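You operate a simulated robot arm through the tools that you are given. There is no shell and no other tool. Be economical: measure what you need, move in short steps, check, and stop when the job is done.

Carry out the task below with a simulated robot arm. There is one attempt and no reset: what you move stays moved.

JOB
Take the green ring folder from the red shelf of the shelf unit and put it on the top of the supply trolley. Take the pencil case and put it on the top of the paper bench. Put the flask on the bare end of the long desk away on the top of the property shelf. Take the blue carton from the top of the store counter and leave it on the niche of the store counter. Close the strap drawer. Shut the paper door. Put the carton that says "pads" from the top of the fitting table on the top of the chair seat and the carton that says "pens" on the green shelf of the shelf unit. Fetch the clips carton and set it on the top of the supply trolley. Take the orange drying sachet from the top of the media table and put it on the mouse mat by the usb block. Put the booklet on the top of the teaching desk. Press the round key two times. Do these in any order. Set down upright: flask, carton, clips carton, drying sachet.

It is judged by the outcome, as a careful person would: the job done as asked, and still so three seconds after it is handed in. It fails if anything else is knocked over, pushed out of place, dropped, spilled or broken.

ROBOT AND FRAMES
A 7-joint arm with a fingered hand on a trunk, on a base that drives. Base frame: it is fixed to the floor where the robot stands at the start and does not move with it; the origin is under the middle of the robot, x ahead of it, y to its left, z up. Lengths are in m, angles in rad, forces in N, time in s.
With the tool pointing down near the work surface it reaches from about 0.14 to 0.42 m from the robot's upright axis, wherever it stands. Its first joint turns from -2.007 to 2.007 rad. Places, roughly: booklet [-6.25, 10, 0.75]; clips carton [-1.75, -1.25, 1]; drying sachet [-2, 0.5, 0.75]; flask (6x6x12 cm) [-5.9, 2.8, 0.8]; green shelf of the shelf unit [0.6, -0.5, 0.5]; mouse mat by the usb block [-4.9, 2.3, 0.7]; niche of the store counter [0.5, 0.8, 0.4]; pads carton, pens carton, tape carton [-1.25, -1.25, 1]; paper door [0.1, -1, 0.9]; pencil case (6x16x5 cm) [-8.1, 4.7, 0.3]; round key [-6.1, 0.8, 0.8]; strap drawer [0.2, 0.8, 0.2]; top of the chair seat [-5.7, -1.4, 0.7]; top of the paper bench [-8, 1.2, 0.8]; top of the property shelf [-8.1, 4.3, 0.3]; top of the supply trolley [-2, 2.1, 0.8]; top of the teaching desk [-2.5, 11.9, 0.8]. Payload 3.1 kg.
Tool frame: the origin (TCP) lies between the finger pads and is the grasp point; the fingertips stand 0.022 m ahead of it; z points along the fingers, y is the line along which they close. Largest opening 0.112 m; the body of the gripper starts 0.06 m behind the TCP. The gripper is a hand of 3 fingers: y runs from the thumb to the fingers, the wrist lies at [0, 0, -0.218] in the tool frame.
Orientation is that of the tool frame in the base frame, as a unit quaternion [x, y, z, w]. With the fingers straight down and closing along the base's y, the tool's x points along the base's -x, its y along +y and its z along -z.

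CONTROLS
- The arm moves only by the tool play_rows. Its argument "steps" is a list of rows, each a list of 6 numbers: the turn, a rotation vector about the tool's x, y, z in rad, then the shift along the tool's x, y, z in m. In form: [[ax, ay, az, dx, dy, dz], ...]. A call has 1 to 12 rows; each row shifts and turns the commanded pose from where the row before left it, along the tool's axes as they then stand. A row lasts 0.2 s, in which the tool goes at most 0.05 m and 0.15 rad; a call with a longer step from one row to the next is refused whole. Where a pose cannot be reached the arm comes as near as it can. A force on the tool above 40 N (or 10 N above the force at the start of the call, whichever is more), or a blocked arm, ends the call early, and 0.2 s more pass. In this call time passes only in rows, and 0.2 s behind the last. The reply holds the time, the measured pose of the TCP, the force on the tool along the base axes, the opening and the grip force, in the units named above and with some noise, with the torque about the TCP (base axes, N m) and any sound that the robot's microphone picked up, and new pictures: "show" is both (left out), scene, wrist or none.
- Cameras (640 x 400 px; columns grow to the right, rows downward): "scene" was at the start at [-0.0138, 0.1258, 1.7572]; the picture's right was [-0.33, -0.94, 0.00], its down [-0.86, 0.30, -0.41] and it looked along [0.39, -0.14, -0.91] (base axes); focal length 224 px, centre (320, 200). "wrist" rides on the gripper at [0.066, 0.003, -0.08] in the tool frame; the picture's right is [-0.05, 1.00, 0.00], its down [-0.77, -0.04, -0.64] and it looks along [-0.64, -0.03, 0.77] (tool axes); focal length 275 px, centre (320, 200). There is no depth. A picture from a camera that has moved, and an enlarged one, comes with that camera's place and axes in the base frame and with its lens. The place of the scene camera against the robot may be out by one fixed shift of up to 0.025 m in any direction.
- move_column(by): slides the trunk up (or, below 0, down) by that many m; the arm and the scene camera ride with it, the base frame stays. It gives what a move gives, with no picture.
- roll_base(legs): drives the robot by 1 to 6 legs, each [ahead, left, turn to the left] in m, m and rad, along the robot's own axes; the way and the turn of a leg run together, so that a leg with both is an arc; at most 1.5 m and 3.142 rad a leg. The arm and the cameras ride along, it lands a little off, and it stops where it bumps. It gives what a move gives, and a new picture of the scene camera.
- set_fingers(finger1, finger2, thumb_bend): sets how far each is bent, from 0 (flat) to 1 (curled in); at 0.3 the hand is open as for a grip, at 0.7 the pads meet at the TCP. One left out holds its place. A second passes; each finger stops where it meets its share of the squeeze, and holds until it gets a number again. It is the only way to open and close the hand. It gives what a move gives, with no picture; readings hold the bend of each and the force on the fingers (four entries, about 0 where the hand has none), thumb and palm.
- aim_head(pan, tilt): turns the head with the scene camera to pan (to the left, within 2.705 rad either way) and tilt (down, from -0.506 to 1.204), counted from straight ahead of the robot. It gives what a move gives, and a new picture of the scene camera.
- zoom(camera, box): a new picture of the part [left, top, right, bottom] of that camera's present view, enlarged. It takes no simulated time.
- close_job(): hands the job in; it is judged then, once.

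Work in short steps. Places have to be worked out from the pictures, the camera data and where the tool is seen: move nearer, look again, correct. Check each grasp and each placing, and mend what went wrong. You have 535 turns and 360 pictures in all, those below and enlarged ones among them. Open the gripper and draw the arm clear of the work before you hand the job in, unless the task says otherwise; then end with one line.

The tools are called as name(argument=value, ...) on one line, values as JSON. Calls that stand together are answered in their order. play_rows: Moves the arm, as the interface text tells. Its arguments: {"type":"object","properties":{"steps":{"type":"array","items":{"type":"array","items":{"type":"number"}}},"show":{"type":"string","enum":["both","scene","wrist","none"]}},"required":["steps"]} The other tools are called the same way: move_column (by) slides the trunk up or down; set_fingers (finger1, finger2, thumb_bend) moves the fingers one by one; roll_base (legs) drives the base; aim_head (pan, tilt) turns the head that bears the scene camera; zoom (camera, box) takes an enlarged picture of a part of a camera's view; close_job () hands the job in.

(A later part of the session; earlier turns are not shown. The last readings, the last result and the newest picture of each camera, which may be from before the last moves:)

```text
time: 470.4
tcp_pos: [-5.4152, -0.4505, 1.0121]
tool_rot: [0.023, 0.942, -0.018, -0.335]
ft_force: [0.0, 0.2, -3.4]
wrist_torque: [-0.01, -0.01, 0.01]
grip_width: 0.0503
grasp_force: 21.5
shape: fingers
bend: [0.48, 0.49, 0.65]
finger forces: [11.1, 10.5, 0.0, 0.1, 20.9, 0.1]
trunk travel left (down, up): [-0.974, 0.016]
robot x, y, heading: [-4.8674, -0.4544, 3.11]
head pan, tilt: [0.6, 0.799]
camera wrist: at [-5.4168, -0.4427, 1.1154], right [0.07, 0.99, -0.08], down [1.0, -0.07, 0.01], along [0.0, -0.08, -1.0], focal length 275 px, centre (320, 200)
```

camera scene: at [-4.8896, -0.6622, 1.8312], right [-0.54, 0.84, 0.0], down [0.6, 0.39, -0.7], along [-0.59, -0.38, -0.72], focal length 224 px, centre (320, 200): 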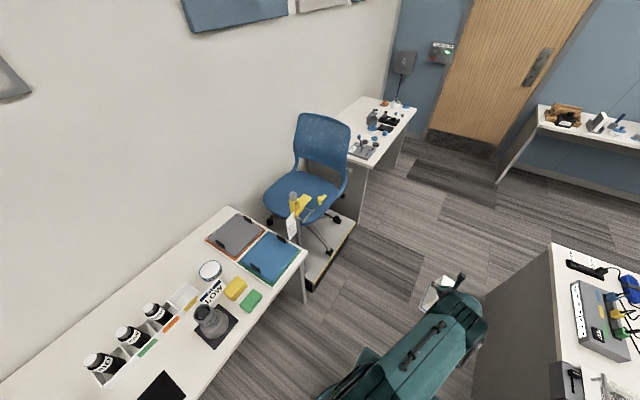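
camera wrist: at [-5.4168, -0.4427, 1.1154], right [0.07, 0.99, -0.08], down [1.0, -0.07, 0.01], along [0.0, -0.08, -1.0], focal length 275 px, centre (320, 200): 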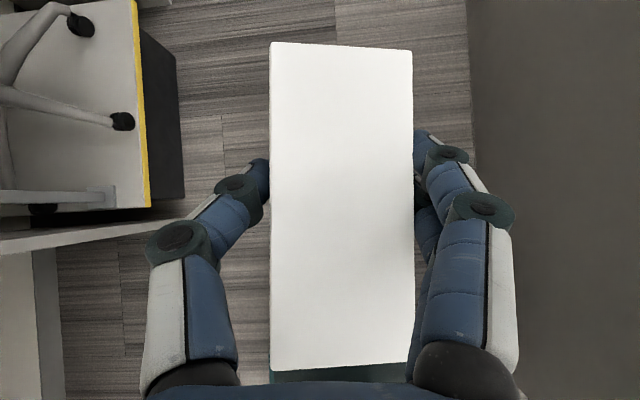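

The seat (z≈0.7) is free, with a clamp post at its east side. I go to its north side and turn to face it.

roll_base(legs=[[0.95, 0, 0], [0, 0, 1.6]])

aim_head(pan=0.2, tilt=0.8)

```text
time: 479.4
tcp_pos: [-5.776, -0.9635, 1.0117]
tool_rot: [0.68, -0.651, 0.261, 0.214]
ft_force: [0.3, 0.4, -3.8]
wrist_torque: [-0.01, 0.03, -0.01]
grip_width: 0.0501
grasp_force: 20.5
shape: fingers
bend: [0.48, 0.49, 0.65]
finger forces: [10.7, 10.5, 0.0, 0.1, 20.8, 0.1]
trunk travel left (down, up): [-0.974, 0.016]
robot x, y, heading: [-5.8194, -0.415, -1.511]
head pan, tilt: [0.6, 0.799]
camera scene: at [-5.6308, -0.4172, 1.8312], right [-0.79, -0.61, 0.0], down [-0.44, 0.57, -0.7], along [0.43, -0.55, -0.72], focal length 224 px, centre (320, 200)
```

scene: 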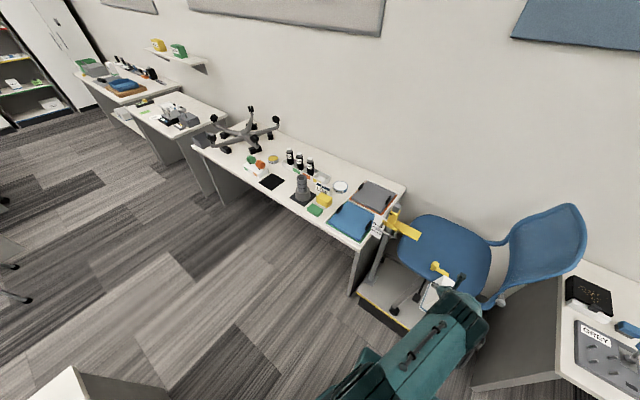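

```text
time: 480.3
tcp_pos: [-5.775, -0.9634, 1.0117]
tool_rot: [0.68, -0.652, 0.26, 0.213]
ft_force: [-0.2, -0.1, -3.5]
wrist_torque: [-0.03, 0.0, 0.03]
grip_width: 0.0502
grasp_force: 22.1
shape: fingers
bend: [0.48, 0.49, 0.65]
finger forces: [10.7, 10.6, 0.1, 0.0, 20.9, 0.0]
trunk travel left (down, up): [-0.974, 0.016]
robot x, y, heading: [-5.8179, -0.4144, -1.505]
head pan, tilt: [0.201, 0.799]
camera scene: at [-5.6593, -0.4313, 1.8312], right [-0.97, -0.26, 0.0], down [-0.19, 0.69, -0.7], along [0.18, -0.67, -0.72], focal length 224 px, centre (320, 200)
```

scene: 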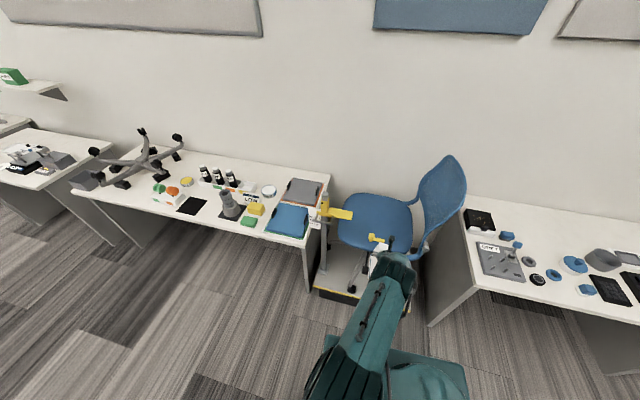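

zoom(camera="scene", box=[290, 150, 480, 300])

```text
2.67 times, centred on (385, 225) of scene
camera zoom: at [-5.6593, -0.4313, 1.8312], right [-0.97, -0.26, 0.0], down [-0.19, 0.69, -0.7], along [0.18, -0.67, -0.72], focal length 598 px, centre (147, 133)
```

zoom: 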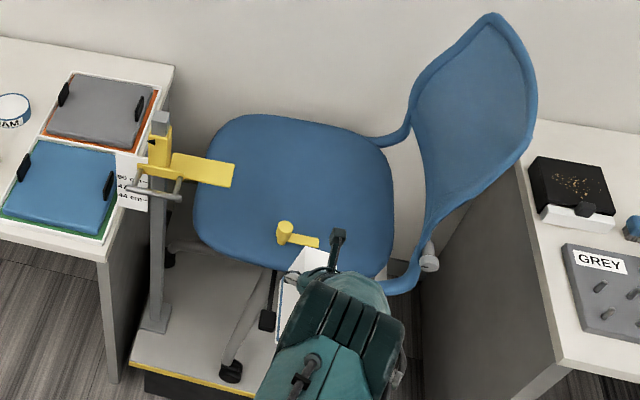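

I align heading, move up to y≈−0.8, extending the hand over the seat centre, avoiding the yellow lever and clamp.

roll_base(legs=[[0, 0, -0.066], [0.38, 0.0, 0]])

zoom(camera="scene", box=[270, 150, 460, 300])

play_rows(steps=[[0, 0, 0, 0, 0, 0]], show="wrist")

```text
time: 483.2
tcp_pos: [-5.8037, -1.341, 1.0119]
tool_rot: [-0.662, 0.67, -0.254, -0.22]
ft_force: [-0.7, 0.8, -2.5]
wrist_torque: [-0.01, 0.03, -0.02]
grip_width: 0.0503
grasp_force: 21.2
shape: fingers
bend: [0.48, 0.49, 0.65]
finger forces: [10.6, 10.6, 0.0, 0.0, 20.8, 0.0]
trunk travel left (down, up): [-0.974, 0.016]
robot x, y, heading: [-5.8193, -0.7891, -1.563]
head pan, tilt: [0.201, 0.799]
camera scene: at [-5.6597, -0.8159, 1.8312], right [-0.98, -0.21, 0.0], down [-0.15, 0.7, -0.7], along [0.14, -0.68, -0.72], focal length 224 px, centre (320, 200)
```

scene: 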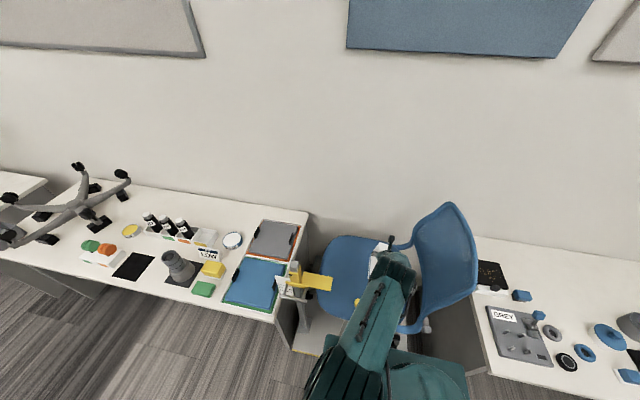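

```text
2.67 times, centred on (365, 225) of scene
camera zoom: at [-5.6597, -0.8159, 1.8312], right [-0.98, -0.21, 0.0], down [-0.15, 0.7, -0.7], along [0.14, -0.68, -0.72], focal length 598 px, centre (200, 133)
```

zoom: 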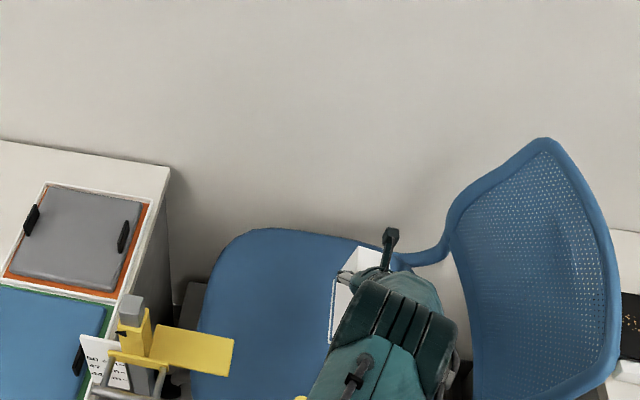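

```text
time: 483.6
tcp_pos: [-5.8045, -1.3397, 1.0119]
tool_rot: [-0.662, 0.669, -0.255, -0.22]
ft_force: [-0.2, 0.2, -2.2]
wrist_torque: [-0.03, -0.01, 0.01]
grip_width: 0.0499
grasp_force: 21.3
shape: fingers
bend: [0.48, 0.49, 0.65]
finger forces: [10.8, 10.6, 0.0, 0.0, 20.8, 0.1]
trunk travel left (down, up): [-0.974, 0.016]
robot x, y, heading: [-5.8193, -0.7906, -1.562]
head pan, tilt: [0.201, 0.799]
camera wrist: at [-5.8128, -1.3414, 1.1156], right [-1.0, 0.03, -0.08], down [0.03, 1.0, 0.01], along [0.08, 0.0, -1.0], focal length 275 px, centre (320, 200)
```

wrist: 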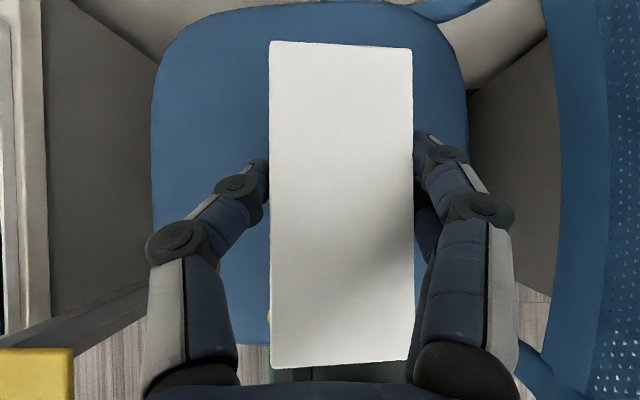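

The wrist view shows the seat well below; I extend 5 cm further and lower.

play_rows(steps=[[0, 0, 0, 0.0188, 0, 0.0165], [0, 0, 0, 0.0188, 0, 0.0165]], show="none")

move_column(by=-0.15)

move_column(by=-0.015)

play_rows(steps=[[0, 0, 0, 0, 0, 0]], show="wrist")

```text
time: 484.2
tcp_pos: [-5.8056, -1.3947, 1.0096]
tool_rot: [-0.662, 0.67, -0.253, -0.22]
ft_force: [0.0, -0.9, -2.5]
wrist_torque: [0.0, 0.03, 0.01]
grip_width: 0.05
grasp_force: 21.1
shape: fingers
bend: [0.48, 0.49, 0.65]
finger forces: [10.8, 10.5, 0.0, 0.0, 20.8, 0.0]
trunk travel left (down, up): [-0.974, 0.016]
robot x, y, heading: [-5.8181, -0.7908, -1.562]
head pan, tilt: [0.201, 0.799]
```

```text
time: 485.9
tcp_pos: [-5.8036, -1.3947, 0.8661]
tool_rot: [-0.662, 0.668, -0.257, -0.223]
ft_force: [5.0, -5.7, 27.1]
wrist_torque: [-0.4, -0.02, 0.01]
grip_width: 0.0498
grasp_force: 23.8
shape: fingers
bend: [0.49, 0.49, 0.65]
finger forces: [10.1, 9.3, 0.0, 0.0, 28.1, 0.1]
trunk travel left (down, up): [-0.824, 0.166]
robot x, y, heading: [-5.8158, -0.7944, -1.561]
head pan, tilt: [0.201, 0.799]
```

```text
time: 486.5
tcp_pos: [-5.8016, -1.3955, 0.852]
tool_rot: [-0.662, 0.666, -0.261, -0.223]
ft_force: [4.4, 5.1, 19.2]
wrist_torque: [-0.12, 0.02, -0.02]
grip_width: 0.0496
grasp_force: 23.5
shape: fingers
bend: [0.51, 0.52, 0.66]
finger forces: [10.4, 11.0, 0.1, 0.0, 26.7, 0.0]
trunk travel left (down, up): [-0.81, 0.18]
robot x, y, heading: [-5.8196, -0.7927, -1.561]
head pan, tilt: [0.201, 0.799]
stopped: the force on the tool passed its limit (the readings are from after the stop); the commanded pose is now the measured one
```

```text
time: 486.9
tcp_pos: [-5.8016, -1.395, 0.8504]
tool_rot: [-0.663, 0.667, -0.259, -0.222]
ft_force: [4.0, -1.2, 18.2]
wrist_torque: [-0.19, 0.06, 0.03]
grip_width: 0.0496
grasp_force: 24.1
shape: fingers
bend: [0.51, 0.52, 0.66]
finger forces: [10.3, 10.8, 0.0, 0.1, 26.7, 0.0]
trunk travel left (down, up): [-0.81, 0.18]
robot x, y, heading: [-5.8193, -0.7908, -1.561]
head pan, tilt: [0.201, 0.799]
camera wrist: at [-5.8102, -1.3948, 0.9539], right [-1.0, 0.02, -0.08], down [0.02, 1.0, 0.0], along [0.08, -0.01, -1.0], focal length 275 px, centre (320, 200)
```

wrist: 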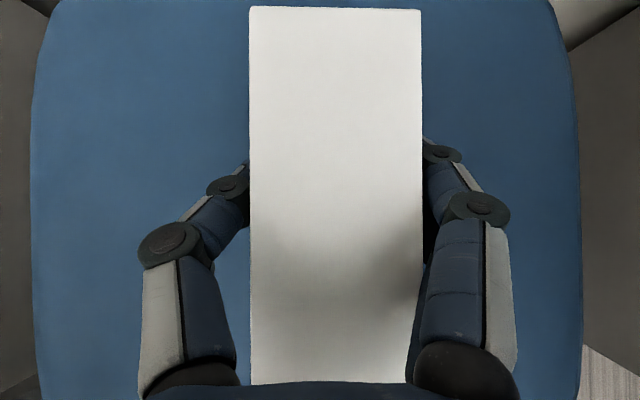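

Seated. Release gradually and withdraw along the tool axis.

set_fingers(finger1=0.45, finger2=0.45, thumb_bend=0.5)

set_fingers(finger1=0.25, finger2=0.25, thumb_bend=0.25)

play_rows(steps=[[0, 0, 0, 0, 0, -0.02], [0, 0, 0, 0, 0, -0.03], [0, 0, 0, 0, 0, -0.04], [0, 0, 0, 0, 0, -0.04]], show="wrist")

```text
time: 487.9
tcp_pos: [-5.8026, -1.3942, 0.8486]
tool_rot: [-0.663, 0.668, -0.257, -0.221]
ft_force: [0.4, 1.0, 0.5]
wrist_torque: [0.0, -0.02, -0.01]
grip_width: 0.0622
grasp_force: 0.1
shape: fingers
bend: [0.45, 0.45, 0.5]
finger forces: [0.0, 0.0, 0.0, 0.1, 0.0, 0.0]
trunk travel left (down, up): [-0.81, 0.18]
robot x, y, heading: [-5.8227, -0.7906, -1.564]
head pan, tilt: [0.201, 0.799]
```

```text
time: 488.9
tcp_pos: [-5.8022, -1.3952, 0.8476]
tool_rot: [-0.662, 0.669, -0.256, -0.22]
ft_force: [0.2, 0.0, -0.1]
wrist_torque: [0.0, 0.0, 0.01]
grip_width: 0.1201
grasp_force: 0.0
shape: fingers
bend: [0.25, 0.25, 0.25]
finger forces: [0.0, 0.1, 0.1, 0.0, 0.0, 0.0]
trunk travel left (down, up): [-0.81, 0.18]
robot x, y, heading: [-5.8175, -0.7917, -1.566]
head pan, tilt: [0.201, 0.799]
```

```text
time: 489.9
tcp_pos: [-5.808, -1.3129, 0.9476]
tool_rot: [-0.663, 0.667, -0.259, -0.221]
ft_force: [0.2, -0.1, 0.7]
wrist_torque: [-0.05, -0.01, -0.04]
grip_width: 0.12
grasp_force: 0.0
shape: fingers
bend: [0.25, 0.25, 0.25]
finger forces: [0.0, 0.0, 0.0, 0.1, 0.0, 0.0]
trunk travel left (down, up): [-0.81, 0.18]
robot x, y, heading: [-5.8152, -0.7915, -1.564]
head pan, tilt: [0.201, 0.799]
camera wrist: at [-5.8168, -1.3135, 1.0525], right [-1.0, 0.02, -0.08], down [0.02, 1.0, 0.0], along [0.08, 0.0, -1.0], focal length 275 px, centre (320, 200)
```

wrist: 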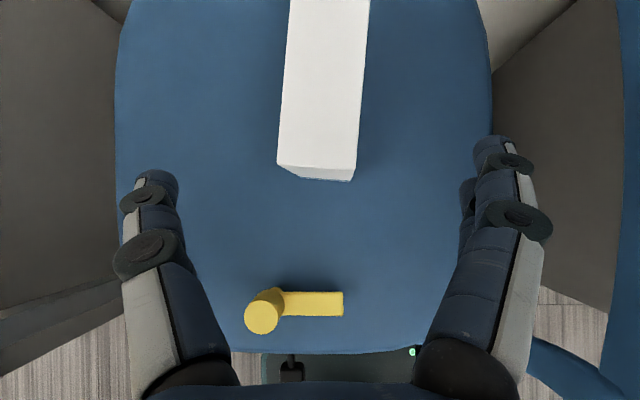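

roll_base(legs=[[-0.25, 0, 0]])

zoom(camera="scene", box=[270, 150, 460, 300])

```text
time: 491.7
tcp_pos: [-5.8116, -1.0614, 0.9478]
tool_rot: [-0.661, 0.669, -0.257, -0.222]
ft_force: [0.5, -0.1, 0.6]
wrist_torque: [0.03, -0.02, -0.02]
grip_width: 0.1204
grasp_force: 0.1
shape: fingers
bend: [0.25, 0.25, 0.25]
finger forces: [0.0, 0.0, 0.1, 0.1, 0.1, 0.1]
trunk travel left (down, up): [-0.81, 0.18]
robot x, y, heading: [-5.8167, -0.538, -1.57]
head pan, tilt: [0.201, 0.799]
camera scene: at [-5.6614, -0.5642, 1.6668], right [-0.98, -0.2, 0.0], down [-0.15, 0.7, -0.7], along [0.14, -0.68, -0.72], focal length 224 px, centre (320, 200)
```

scene: 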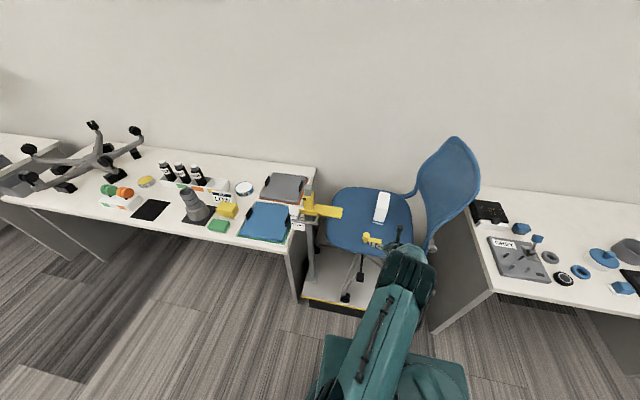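

```text
2.67 times, centred on (365, 225) of scene
camera zoom: at [-5.6614, -0.5642, 1.6668], right [-0.98, -0.2, 0.0], down [-0.15, 0.7, -0.7], along [0.14, -0.68, -0.72], focal length 598 px, centre (200, 133)
```

zoom: 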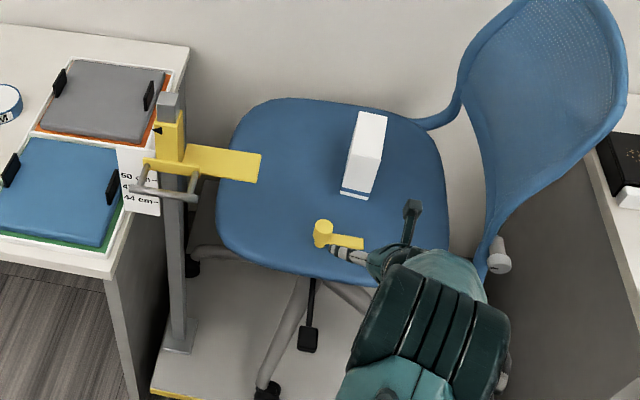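

PADS stands upright on the seat. Now look north for the round key on the long desk.

move_column(by=0.17)

aim_head(pan=-2.7, tilt=0.6)

aim_head(pan=2.7, tilt=0.6)

```text
time: 493.6
tcp_pos: [-5.8118, -1.0624, 1.1169]
tool_rot: [-0.662, 0.669, -0.257, -0.221]
ft_force: [0.7, -0.8, 0.7]
wrist_torque: [0.04, -0.02, -0.01]
grip_width: 0.1203
grasp_force: 0.0
shape: fingers
bend: [0.25, 0.25, 0.25]
finger forces: [0.0, 0.0, 0.0, 0.0, 0.0, 0.0]
trunk travel left (down, up): [-0.98, 0.01]
robot x, y, heading: [-5.8221, -0.5393, -1.564]
head pan, tilt: [0.201, 0.799]
```

```text
time: 496.1
tcp_pos: [-5.8119, -1.0615, 1.1179]
tool_rot: [-0.662, 0.669, -0.257, -0.22]
ft_force: [-0.1, -0.4, -0.2]
wrist_torque: [0.0, 0.03, 0.02]
grip_width: 0.1204
grasp_force: 0.1
shape: fingers
bend: [0.25, 0.25, 0.25]
finger forces: [0.0, 0.0, 0.0, 0.0, 0.0, 0.1]
trunk travel left (down, up): [-0.98, 0.01]
robot x, y, heading: [-5.8209, -0.5398, -1.561]
head pan, tilt: [-2.7, 0.6]
camera scene: at [-5.716, -0.4061, 1.8537], right [0.9, 0.43, 0.0], down [0.24, -0.51, -0.83], along [-0.36, 0.74, -0.56], focal length 224 px, centre (320, 200)
```

scene: 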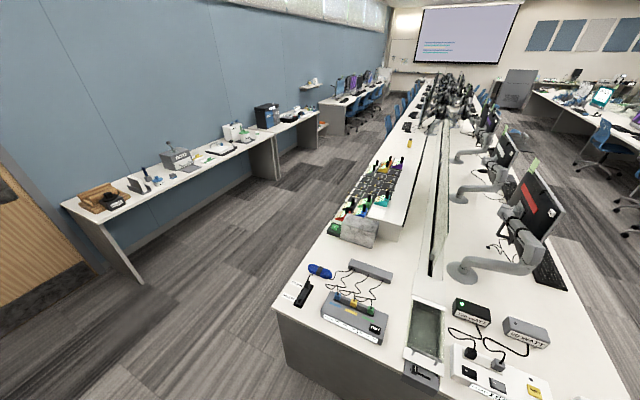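

```text
time: 500.4
tcp_pos: [-5.8116, -1.0625, 1.118]
tool_rot: [-0.661, 0.669, -0.257, -0.221]
ft_force: [-0.2, 0.8, 0.5]
wrist_torque: [-0.01, -0.01, -0.01]
grip_width: 0.1204
grasp_force: 0.0
shape: fingers
bend: [0.25, 0.25, 0.25]
finger forces: [0.0, 0.1, 0.0, 0.0, 0.0, 0.1]
trunk travel left (down, up): [-0.98, 0.01]
robot x, y, heading: [-5.8236, -0.5378, -1.56]
head pan, tilt: [2.7, 0.6]
camera scene: at [-5.6404, -0.4057, 1.8536], right [0.91, -0.42, 0.0], down [-0.24, -0.51, -0.83], along [0.35, 0.75, -0.56], focal length 224 px, centre (320, 200)
```

scene: 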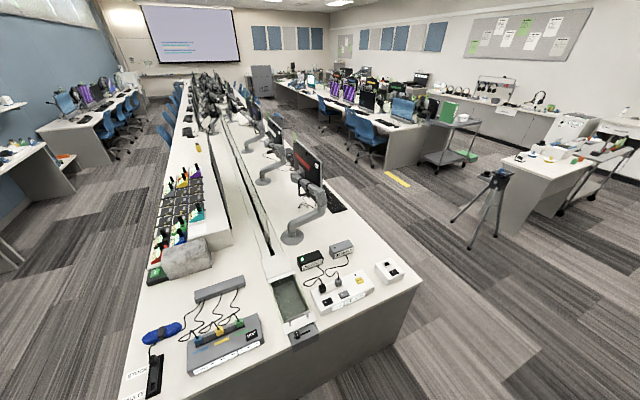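

zoom(camera="scene", box=[110, 160, 310, 400])

```text
1.67 times, centred on (210, 280) of scene
camera zoom: at [-5.6404, -0.4057, 1.8536], right [0.91, -0.42, 0.0], down [-0.24, -0.51, -0.83], along [0.35, 0.75, -0.56], focal length 374 px, centre (503, 67)
```

zoom: 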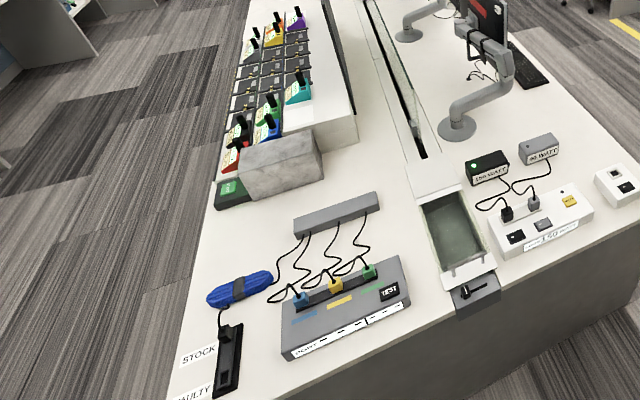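

The key rack is at the desk's west side around (−6.1, 0.75). I stow the tool down with a closed hand and drive round to the west side, facing east.

play_rows(steps=[[0, -0.144, 0, 0, 0, -0.02], [0, -0.144, 0, 0, 0, -0.02], [0, -0.144, 0, 0, 0, -0.02], [0, -0.144, 0, 0, 0, -0.02], [0, -0.144, 0, 0, 0, -0.02]], show="none")

set_fingers(finger1=0.75, finger2=0.75, thumb_bend=0.75)

roll_base(legs=[[-0.1, 0, 0], [0, -0.95, 0], [0, 0, 1.56], [0, 1.1, 0]])

aim_head(pan=0.0, tilt=0.8)

```text
time: 501.6
tcp_pos: [-5.8162, -1.0248, 1.2085]
tool_rot: [0.71, -0.704, 0.006, -0.028]
ft_force: [0.6, 0.2, -0.3]
wrist_torque: [0.01, -0.01, 0.01]
grip_width: 0.1205
grasp_force: 0.1
shape: fingers
bend: [0.25, 0.25, 0.25]
finger forces: [0.0, 0.1, 0.1, 0.1, 0.1, 0.1]
trunk travel left (down, up): [-0.98, 0.01]
robot x, y, heading: [-5.8172, -0.5406, -1.56]
head pan, tilt: [2.7, 0.6]
```

```text
time: 502.6
tcp_pos: [-5.8158, -1.0252, 1.2076]
tool_rot: [0.71, -0.704, 0.007, -0.029]
ft_force: [-0.6, 0.3, 0.5]
wrist_torque: [0.04, 0.01, 0.01]
grip_width: 0.0001
grasp_force: 0.1
shape: fingers
bend: [0.74, 0.74, 0.73]
finger forces: [0.0, 0.1, 0.1, 0.0, 0.1, 0.0]
trunk travel left (down, up): [-0.98, 0.01]
robot x, y, heading: [-5.8187, -0.5376, -1.569]
head pan, tilt: [2.7, 0.6]
```

```text
time: 517.4
tcp_pos: [-6.305, 0.6553, 1.2069]
tool_rot: [1.0, 0.003, -0.015, -0.026]
ft_force: [0.7, 0.0, -0.7]
wrist_torque: [-0.02, -0.03, 0.04]
grip_width: 0.0
grasp_force: 0.1
shape: fingers
bend: [0.74, 0.74, 0.73]
finger forces: [0.0, 0.0, 0.0, 0.0, 0.0, 0.1]
trunk travel left (down, up): [-0.98, 0.01]
robot x, y, heading: [-6.793, 0.6545, 0.004]
head pan, tilt: [2.7, 0.6]
camera scene: at [-6.9424, 0.8351, 1.8537], right [0.42, 0.91, 0.0], down [0.51, -0.24, -0.83], along [-0.75, 0.35, -0.56], focal length 224 px, centre (320, 200)
```

scene: 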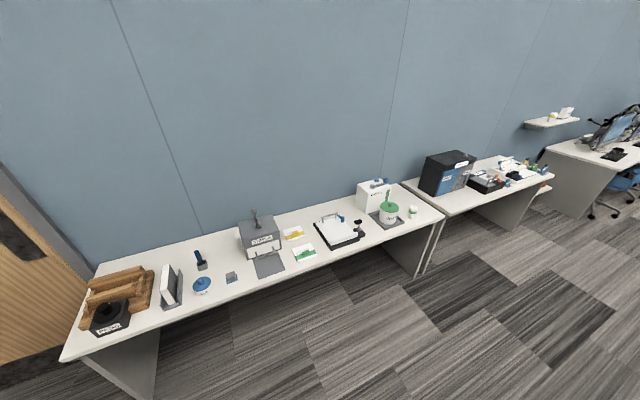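

```text
time: 519.8
tcp_pos: [-6.3051, 0.6553, 1.2079]
tool_rot: [1.0, 0.004, -0.015, -0.025]
ft_force: [-0.4, -0.8, -0.6]
wrist_torque: [-0.01, 0.01, 0.0]
grip_width: 0.0
grasp_force: 0.0
shape: fingers
bend: [0.74, 0.74, 0.73]
finger forces: [0.0, 0.0, 0.0, 0.1, 0.1, 0.1]
trunk travel left (down, up): [-0.98, 0.01]
robot x, y, heading: [-6.7903, 0.6532, -0.001]
head pan, tilt: [0.0, 0.799]
camera scene: at [-6.7817, 0.7983, 1.8368], right [0.0, -1.0, 0.0], down [-0.72, 0.0, -0.7], along [0.7, 0.0, -0.72], focal length 224 px, centre (320, 200)
```

scene: 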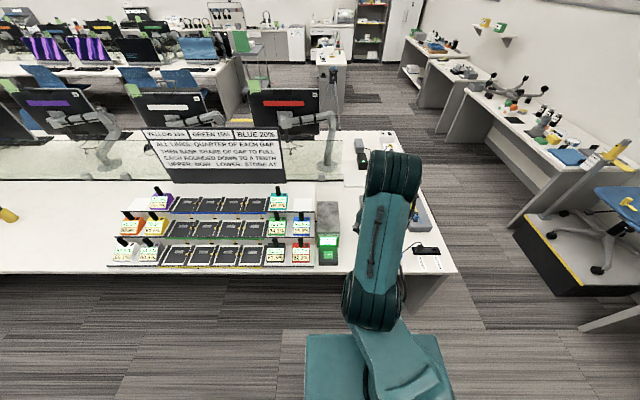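

zoom(camera="scene", box=[90, 170, 370, 290])

zoom(camera="scene", box=[270, 120, 460, 290])

```text
2.29 times, centred on (230, 230) of scene
camera zoom: at [-6.7817, 0.7983, 1.8368], right [0.0, -1.0, 0.0], down [-0.72, 0.0, -0.7], along [0.7, 0.0, -0.72], focal length 513 px, centre (526, 131)
```

zoom: 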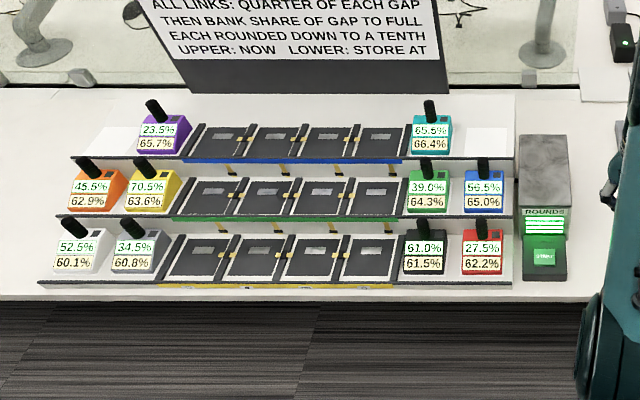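

```text
2.35 times, centred on (365, 205) of scene
camera zoom: at [-6.7817, 0.7983, 1.8368], right [0.0, -1.0, 0.0], down [-0.72, 0.0, -0.7], along [0.7, 0.0, -0.72], focal length 528 px, centre (214, 188)
```

zoom: 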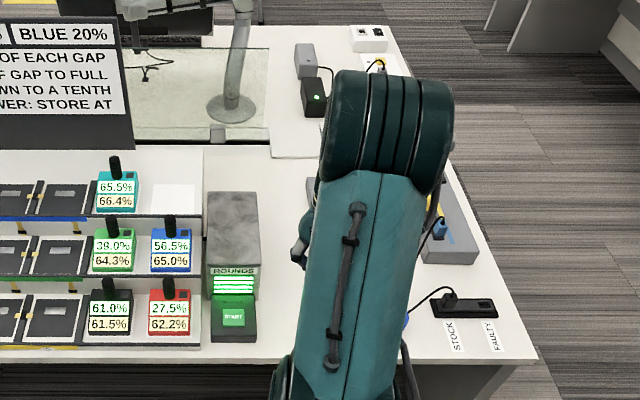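

zoom(camera="scene", box=[305, 195, 353, 270])

play_rows(steps=[[0, 0, 0, 0, 0, 0.03], [0, 0, 0, 0, 0, 0.03]], show="wrist")

```text
5.33 times, centred on (329, 232) of scene
camera zoom: at [-6.7817, 0.7983, 1.8368], right [0.0, -1.0, 0.0], down [-0.72, 0.0, -0.7], along [0.7, 0.0, -0.72], focal length 1197 px, centre (272, 27)
```

zoom: 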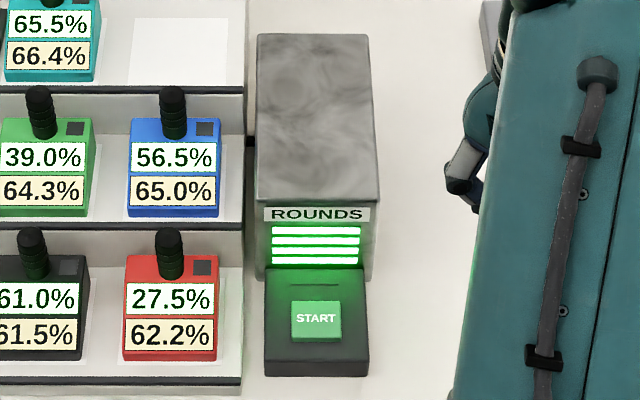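

```text
time: 520.4
tcp_pos: [-6.3068, 0.6607, 1.1473]
tool_rot: [1.0, 0.004, -0.016, -0.025]
ft_force: [0.5, -0.4, 0.0]
wrist_torque: [-0.02, 0.0, 0.04]
grip_width: 0.0001
grasp_force: 0.0
shape: fingers
bend: [0.74, 0.74, 0.73]
finger forces: [0.1, 0.0, 0.0, 0.1, 0.0, 0.0]
trunk travel left (down, up): [-0.98, 0.01]
robot x, y, heading: [-6.795, 0.6515, 0.007]
head pan, tilt: [0.0, 0.799]
camera wrist: at [-6.2388, 0.6524, 1.2239], right [-0.04, -1.0, -0.05], down [-0.75, 0.0, 0.66], along [-0.66, 0.06, -0.75], focal length 275 px, centre (320, 200)
```

wrist: 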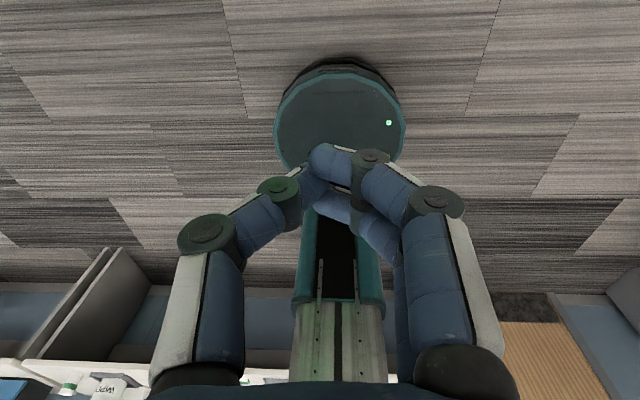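

The "ROUNDS" device has a single START key at ≈(−6.175, 0.757, 0.8). I rotate the hand 180° so its camera is on my side (clear of the device block), and move in.

play_rows(steps=[[0, 0, -0.143, 0, 0, 0], [0, 0, -0.143, 0, 0, 0], [0, 0, -0.143, 0, 0, 0], [0, 0, -0.143, 0, 0, 0], [0, 0, -0.143, 0, 0, 0], [0, 0, -0.143, 0, 0, 0], [0, 0, -0.143, 0, 0, 0], [0, 0, -0.143, 0, 0, 0], [0, 0, -0.143, 0, 0, 0], [0, 0, -0.143, 0, 0, 0], [0, 0, -0.143, 0, 0, 0]], show="none")

play_rows(steps=[[0, 0, -0.143, 0, 0, 0], [0, 0, -0.143, 0, 0, 0], [0, 0, -0.143, 0, 0, 0], [0, 0, -0.143, 0, 0, 0], [0, 0, -0.143, 0, 0, 0], [0, 0, -0.143, 0, 0, 0], [0, 0, -0.143, 0, 0, 0], [0, 0, -0.143, 0, 0, 0], [0, 0, -0.143, 0, 0, 0], [0, 0, -0.143, 0, 0, 0], [0, 0, -0.143, 0, 0, 0]], show="none")

roll_base(legs=[[0.15, 0.1, -0.005]])

play_rows(steps=[[0, 0, 0, 0.0, 0, 0.04], [0, 0, 0, 0, 0, 0.04], [0, 0, 0, 0, 0, 0.04]], show="wrist")

```text
time: 522.8
tcp_pos: [-6.3071, 0.6591, 1.1454]
tool_rot: [0.703, 0.71, 0.008, -0.029]
ft_force: [0.3, 0.1, 0.2]
wrist_torque: [-0.02, 0.02, -0.01]
grip_width: 0.0
grasp_force: 0.1
shape: fingers
bend: [0.74, 0.74, 0.73]
finger forces: [0.0, 0.0, 0.1, 0.1, 0.0, 0.0]
trunk travel left (down, up): [-0.98, 0.01]
robot x, y, heading: [-6.7896, 0.6534, 0.003]
head pan, tilt: [0.0, 0.799]
```

```text
time: 525.2
tcp_pos: [-6.3068, 0.6589, 1.1478]
tool_rot: [-0.006, 1.0, 0.026, -0.016]
ft_force: [0.0, -0.1, 1.1]
wrist_torque: [-0.01, 0.03, 0.0]
grip_width: 0.0
grasp_force: 0.1
shape: fingers
bend: [0.74, 0.74, 0.73]
finger forces: [0.0, 0.1, 0.1, 0.0, 0.1, 0.0]
trunk travel left (down, up): [-0.98, 0.01]
robot x, y, heading: [-6.7877, 0.6466, 0.005]
head pan, tilt: [0.0, 0.799]
```

```text
time: 526.7
tcp_pos: [-6.1531, 0.7538, 1.1494]
tool_rot: [-0.002, 1.0, 0.027, -0.014]
ft_force: [-0.3, -0.1, -0.5]
wrist_torque: [-0.01, -0.01, -0.02]
grip_width: 0.0
grasp_force: 0.0
shape: fingers
bend: [0.74, 0.74, 0.73]
finger forces: [0.0, 0.0, 0.0, 0.1, 0.0, 0.0]
trunk travel left (down, up): [-0.98, 0.01]
robot x, y, heading: [-6.6348, 0.7492, -0.006]
head pan, tilt: [0.0, 0.799]
camera scene: at [-6.6267, 0.8963, 1.8369], right [0.0, -1.0, 0.0], down [-0.72, 0.0, -0.7], along [0.7, 0.0, -0.72], focal length 224 px, centre (320, 200)
```

scene: 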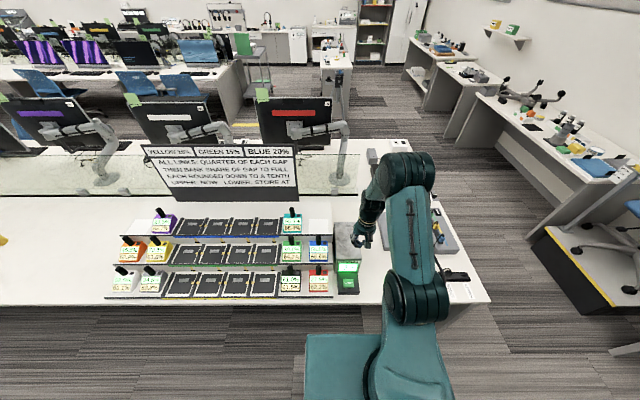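

```text
time: 527.5
tcp_pos: [-6.1538, 0.7561, 1.0297]
tool_rot: [-0.002, 1.0, 0.025, -0.015]
ft_force: [-0.8, -0.8, 0.5]
wrist_torque: [-0.02, -0.02, -0.01]
grip_width: 0.0
grasp_force: 0.1
shape: fingers
bend: [0.74, 0.74, 0.73]
finger forces: [0.0, 0.0, 0.1, 0.0, 0.0, 0.1]
trunk travel left (down, up): [-0.98, 0.01]
robot x, y, heading: [-6.6366, 0.7525, -0.002]
head pan, tilt: [0.0, 0.799]
camera wrist: at [-6.2178, 0.7544, 1.1109], right [0.05, 1.0, 0.05], down [0.79, -0.07, 0.61], along [0.61, 0.01, -0.79], focal length 275 px, centre (320, 200)
```

wrist: 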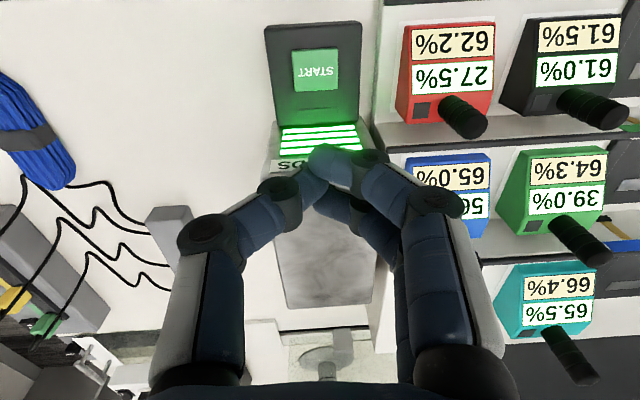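

Fingertips are right above the START key. Descend to press.

play_rows(steps=[[0, 0, 0, -0.004, 0.002, 0.04], [0, 0, 0, 0, 0, 0.04], [0, 0, 0, 0, 0, 0.04], [0, 0, 0, 0, 0, 0.03], [0, 0, 0, 0, 0, 0.02]], show="wrist")

```text
time: 528.7
tcp_pos: [-6.1544, 0.7687, 0.855]
tool_rot: [-0.001, 1.0, 0.026, -0.015]
ft_force: [0.1, 0.5, -0.5]
wrist_torque: [0.01, -0.02, -0.01]
grip_width: 0.0001
grasp_force: 0.0
shape: fingers
bend: [0.74, 0.74, 0.73]
finger forces: [0.0, 0.0, 0.0, 0.0, 0.0, 0.0]
trunk travel left (down, up): [-0.98, 0.01]
robot x, y, heading: [-6.637, 0.7521, -0.007]
head pan, tilt: [0.0, 0.799]
camera wrist: at [-6.2197, 0.7661, 0.9376], right [0.04, 1.0, 0.05], down [0.79, -0.07, 0.61], along [0.61, 0.01, -0.79], focal length 275 px, centre (320, 200)
```

wrist: 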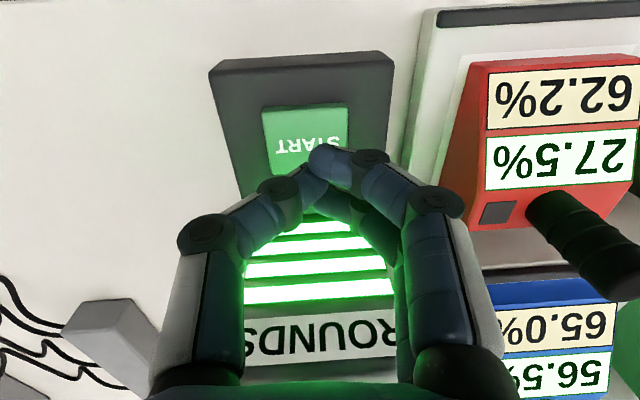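

play_rows(steps=[[0, 0, 0, -0.012, -0.012, 0.0], [0, 0, 0, 0, 0, 0.015], [0, 0, 0, 0, 0, 0.015], [0, 0, 0, 0, 0, 0.01], [0, 0, 0, 0, 0, 0.006], [0, 0, 0, 0, 0, 0.006]], show="wrist")

```text
time: 530.1
tcp_pos: [-6.1507, 0.7586, 0.8224]
tool_rot: [-0.001, 1.0, 0.025, -0.015]
ft_force: [0.0, 0.2, 0.0]
wrist_torque: [0.0, -0.01, 0.03]
grip_width: 0.0
grasp_force: 0.0
shape: fingers
bend: [0.74, 0.74, 0.73]
finger forces: [0.0, 0.0, 0.0, 0.0, 0.0, 0.0]
out of reach, approached as far as the arm can: row 4, 5, 6
trunk travel left (down, up): [-0.98, 0.01]
robot x, y, heading: [-6.6378, 0.749, -0.003]
head pan, tilt: [0.0, 0.799]
camera wrist: at [-6.2147, 0.7575, 0.9039], right [0.04, 1.0, 0.05], down [0.79, -0.07, 0.61], along [0.61, 0.01, -0.79], focal length 275 px, centre (320, 200)
```

wrist: 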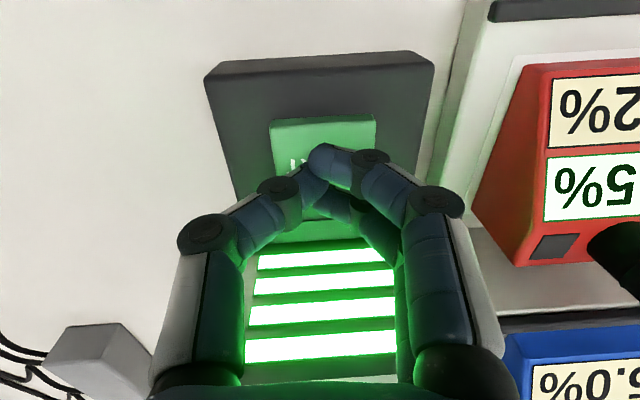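

The arm's low limit is reached; I lower with the trunk instead.

move_column(by=-0.02)

move_column(by=-0.012)

play_rows(steps=[[0, 0, 0, 0, 0, 0]], show="wrist")

```text
time: 530.8
tcp_pos: [-6.1505, 0.7593, 0.8034]
tool_rot: [-0.001, 1.0, 0.026, -0.015]
ft_force: [0.8, 0.6, 2.2]
wrist_torque: [-0.01, -0.05, 0.02]
grip_width: 0.0003
grasp_force: 3.0
shape: fingers
bend: [0.74, 0.74, 0.74]
finger forces: [0.0, 0.0, 0.0, 0.1, 6.3, 0.1]
trunk travel left (down, up): [-0.96, 0.03]
robot x, y, heading: [-6.6351, 0.754, -0.001]
head pan, tilt: [0.0, 0.799]
heard: click
```

```text
time: 531.5
tcp_pos: [-6.1498, 0.7571, 0.7935]
tool_rot: [-0.001, 1.0, 0.026, -0.011]
ft_force: [-4.3, -5.2, 27.1]
wrist_torque: [-0.08, -0.02, 0.04]
grip_width: 0.0
grasp_force: 16.7
shape: fingers
bend: [0.75, 0.75, 0.77]
finger forces: [0.1, 7.4, 0.0, 0.1, 26.8, 0.0]
trunk travel left (down, up): [-0.949, 0.041]
robot x, y, heading: [-6.6373, 0.7494, -0.001]
head pan, tilt: [0.0, 0.799]
stopped: the force on the tool passed its limit (the readings are from after the stop); the commanded pose is now the measured one
```

```text
time: 531.9
tcp_pos: [-6.1497, 0.758, 0.7929]
tool_rot: [-0.001, 1.0, 0.027, -0.011]
ft_force: [-3.6, -6.1, 28.1]
wrist_torque: [-0.1, 0.0, -0.04]
grip_width: 0.0001
grasp_force: 18.0
shape: fingers
bend: [0.75, 0.75, 0.77]
finger forces: [0.0, 7.5, 0.0, 0.0, 28.0, 0.0]
trunk travel left (down, up): [-0.949, 0.041]
robot x, y, heading: [-6.6359, 0.7528, -0.0]
head pan, tilt: [0.0, 0.799]
camera wrist: at [-6.2148, 0.7554, 0.875], right [0.05, 1.0, 0.05], down [0.78, -0.07, 0.62], along [0.62, 0.01, -0.79], focal length 275 px, centre (320, 200)
```

wrist: 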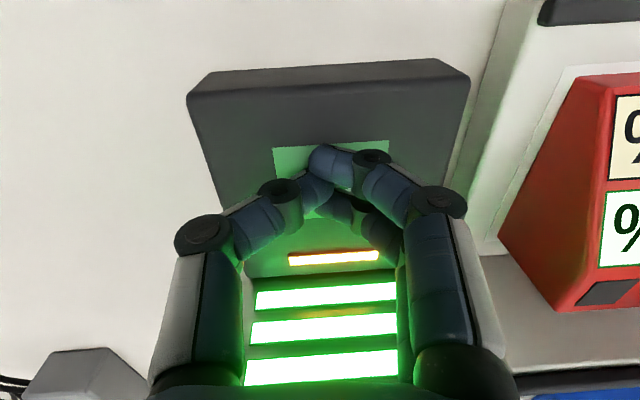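

One click heard and one bar changed. Release fully.

move_column(by=0.03)

play_rows(steps=[[0, 0, 0, 0, 0, -0.03], [0, 0, 0, 0, 0, 0]], show="wrist")

```text
time: 532.7
tcp_pos: [-6.1489, 0.759, 0.8216]
tool_rot: [0.0, 1.0, 0.025, -0.014]
ft_force: [0.4, 0.2, 0.5]
wrist_torque: [0.03, 0.05, -0.01]
grip_width: 0.0
grasp_force: 0.1
shape: fingers
bend: [0.74, 0.74, 0.74]
finger forces: [0.0, 0.0, 0.0, 0.0, 0.0, 0.1]
trunk travel left (down, up): [-0.979, 0.011]
robot x, y, heading: [-6.6357, 0.7475, -0.004]
head pan, tilt: [0.0, 0.799]
```

```text
time: 533.3
tcp_pos: [-6.1468, 0.7578, 0.8512]
tool_rot: [0.0, 1.0, 0.024, -0.012]
ft_force: [-0.1, 0.7, -0.7]
wrist_torque: [-0.01, 0.0, -0.02]
grip_width: 0.0
grasp_force: 0.0
shape: fingers
bend: [0.74, 0.74, 0.74]
finger forces: [0.0, 0.0, 0.0, 0.1, 0.1, 0.1]
trunk travel left (down, up): [-0.979, 0.011]
robot x, y, heading: [-6.6362, 0.7519, 0.001]
head pan, tilt: [0.0, 0.799]
camera wrist: at [-6.2124, 0.7573, 0.9339], right [0.05, 1.0, 0.05], down [0.79, -0.07, 0.61], along [0.62, 0.01, -0.79], focal length 275 px, centre (320, 200)
```

wrist: 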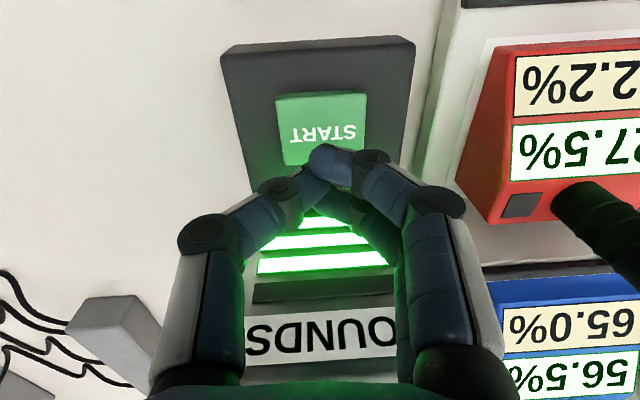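

One bar went out: first press registered. Second press.

play_rows(steps=[[0, 0, 0, 0, 0, 0.015], [0, 0, 0, 0, 0, 0.014]], show="none")

move_column(by=-0.024)

move_column(by=0.03)

play_rows(steps=[[0, 0, 0, 0, 0, -0.03], [0, 0, 0, 0, 0, -0.01]], show="wrist")

```text
time: 533.9
tcp_pos: [-6.1477, 0.7632, 0.8235]
tool_rot: [-0.002, 1.0, 0.023, -0.013]
ft_force: [-0.4, -0.2, -0.9]
wrist_torque: [-0.01, -0.01, 0.02]
grip_width: 0.0001
grasp_force: 0.0
shape: fingers
bend: [0.74, 0.74, 0.74]
finger forces: [0.0, 0.0, 0.0, 0.0, 0.0, 0.0]
trunk travel left (down, up): [-0.979, 0.011]
robot x, y, heading: [-6.6376, 0.7533, -0.001]
head pan, tilt: [0.0, 0.799]
```

```text
time: 534.6
tcp_pos: [-6.1481, 0.7598, 0.7996]
tool_rot: [0.0, 1.0, 0.026, -0.012]
ft_force: [1.1, -0.7, 5.4]
wrist_torque: [-0.01, -0.03, 0.01]
grip_width: 0.0
grasp_force: 5.7
shape: fingers
bend: [0.74, 0.74, 0.75]
finger forces: [0.1, 0.0, 0.0, 0.0, 11.4, 0.1]
trunk travel left (down, up): [-0.955, 0.035]
robot x, y, heading: [-6.636, 0.7522, -0.007]
head pan, tilt: [0.0, 0.799]
heard: click
```

```text
time: 535.3
tcp_pos: [-6.1484, 0.759, 0.8285]
tool_rot: [0.0, 1.0, 0.025, -0.013]
ft_force: [-0.5, 0.5, -0.1]
wrist_torque: [0.0, 0.02, -0.01]
grip_width: 0.0
grasp_force: 0.1
shape: fingers
bend: [0.74, 0.74, 0.74]
finger forces: [0.1, 0.0, 0.0, 0.1, 0.1, 0.0]
trunk travel left (down, up): [-0.985, 0.005]
robot x, y, heading: [-6.6329, 0.7548, -0.006]
head pan, tilt: [0.0, 0.799]
```

```text
time: 535.9
tcp_pos: [-6.1465, 0.7593, 0.8702]
tool_rot: [-0.001, 1.0, 0.025, -0.013]
ft_force: [-1.1, 1.0, 0.1]
wrist_torque: [0.02, -0.01, 0.0]
grip_width: 0.0
grasp_force: 0.0
shape: fingers
bend: [0.74, 0.74, 0.74]
finger forces: [0.1, 0.0, 0.0, 0.0, 0.1, 0.0]
trunk travel left (down, up): [-0.985, 0.005]
robot x, y, heading: [-6.6338, 0.7518, -0.003]
head pan, tilt: [0.0, 0.799]
camera wrist: at [-6.2115, 0.757, 0.9507], right [0.05, 1.0, 0.05], down [0.79, -0.07, 0.61], along [0.62, 0.01, -0.79], focal length 275 px, centre (320, 200)
```

wrist: 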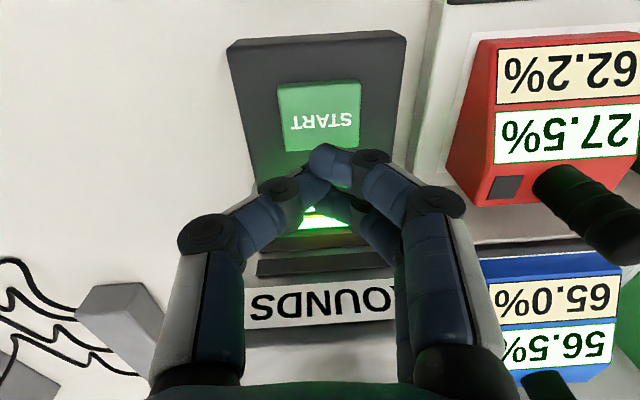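

Two presses registered. Next the flask further north on the long desk's west side. Raise and drive along.

play_rows(steps=[[0, 0, 0, 0, 0, -0.045], [0, 0, 0, 0, 0, -0.045], [0, 0, 0, 0, 0, -0.045], [0, 0, 0, 0, 0, -0.045], [0, 0, 0, 0.03, 0, -0.02]], show="none")

roll_base(legs=[[-0.2, 0, 0], [0, 1.2, 0]])

aim_head(pan=0.6, tilt=0.6)

```text
time: 537.1
tcp_pos: [-6.1737, 0.7493, 1.0704]
tool_rot: [0.0, 1.0, 0.025, -0.012]
ft_force: [-0.7, -0.5, 0.1]
wrist_torque: [0.01, 0.0, 0.0]
grip_width: 0.0
grasp_force: 0.1
shape: fingers
bend: [0.74, 0.74, 0.74]
finger forces: [0.0, 0.0, 0.0, 0.0, 0.0, 0.1]
trunk travel left (down, up): [-0.985, 0.005]
robot x, y, heading: [-6.6367, 0.7507, -0.001]
head pan, tilt: [0.0, 0.799]
```

```text
time: 544.5
tcp_pos: [-6.3539, 1.958, 1.0686]
tool_rot: [0.008, 1.0, 0.026, -0.011]
ft_force: [-0.6, 0.4, 0.2]
wrist_torque: [0.0, 0.03, -0.03]
grip_width: 0.0
grasp_force: 0.1
shape: fingers
bend: [0.74, 0.74, 0.74]
finger forces: [0.0, 0.0, 0.0, 0.0, 0.0, 0.1]
trunk travel left (down, up): [-0.985, 0.005]
robot x, y, heading: [-6.8178, 1.9667, -0.024]
head pan, tilt: [0.0, 0.799]
camera scene: at [-6.8039, 2.1136, 1.8413], right [-0.02, -1.0, 0.0], down [-0.72, 0.02, -0.7], along [0.7, -0.02, -0.72], focal length 224 px, centre (320, 200)
```

scene: 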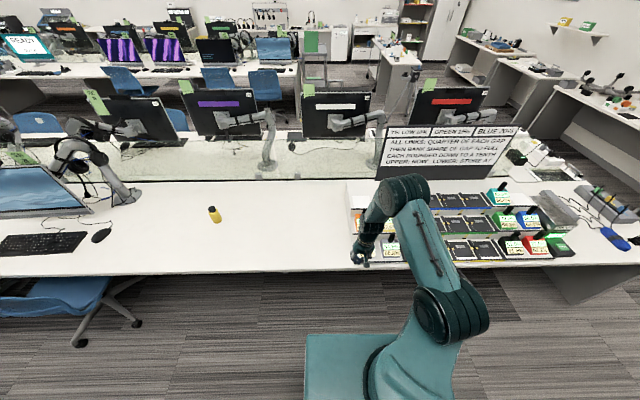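

```text
time: 545.5
tcp_pos: [-6.3536, 1.9569, 1.0686]
tool_rot: [0.009, 1.0, 0.026, -0.012]
ft_force: [-0.4, 0.3, 0.1]
wrist_torque: [-0.01, -0.01, 0.02]
grip_width: 0.0
grasp_force: 0.0
shape: fingers
bend: [0.74, 0.74, 0.74]
finger forces: [0.1, 0.0, 0.1, 0.1, 0.0, 0.0]
trunk travel left (down, up): [-0.985, 0.005]
robot x, y, heading: [-6.8162, 1.9675, -0.023]
head pan, tilt: [0.6, 0.6]
camera scene: at [-6.8105, 2.1636, 1.8582], right [0.55, -0.84, 0.0], down [-0.47, -0.31, -0.82], along [0.69, 0.45, -0.57], focal length 224 px, centre (320, 200)
```

scene: 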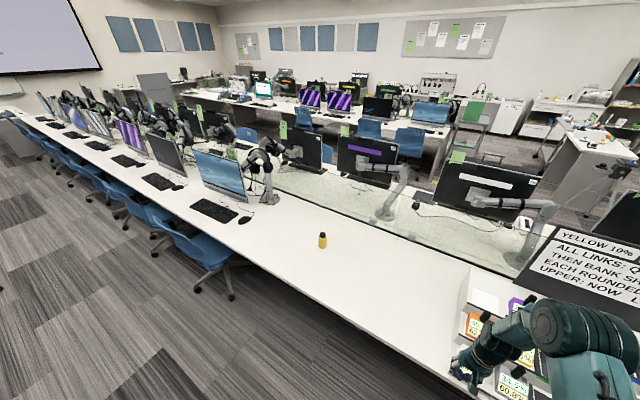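

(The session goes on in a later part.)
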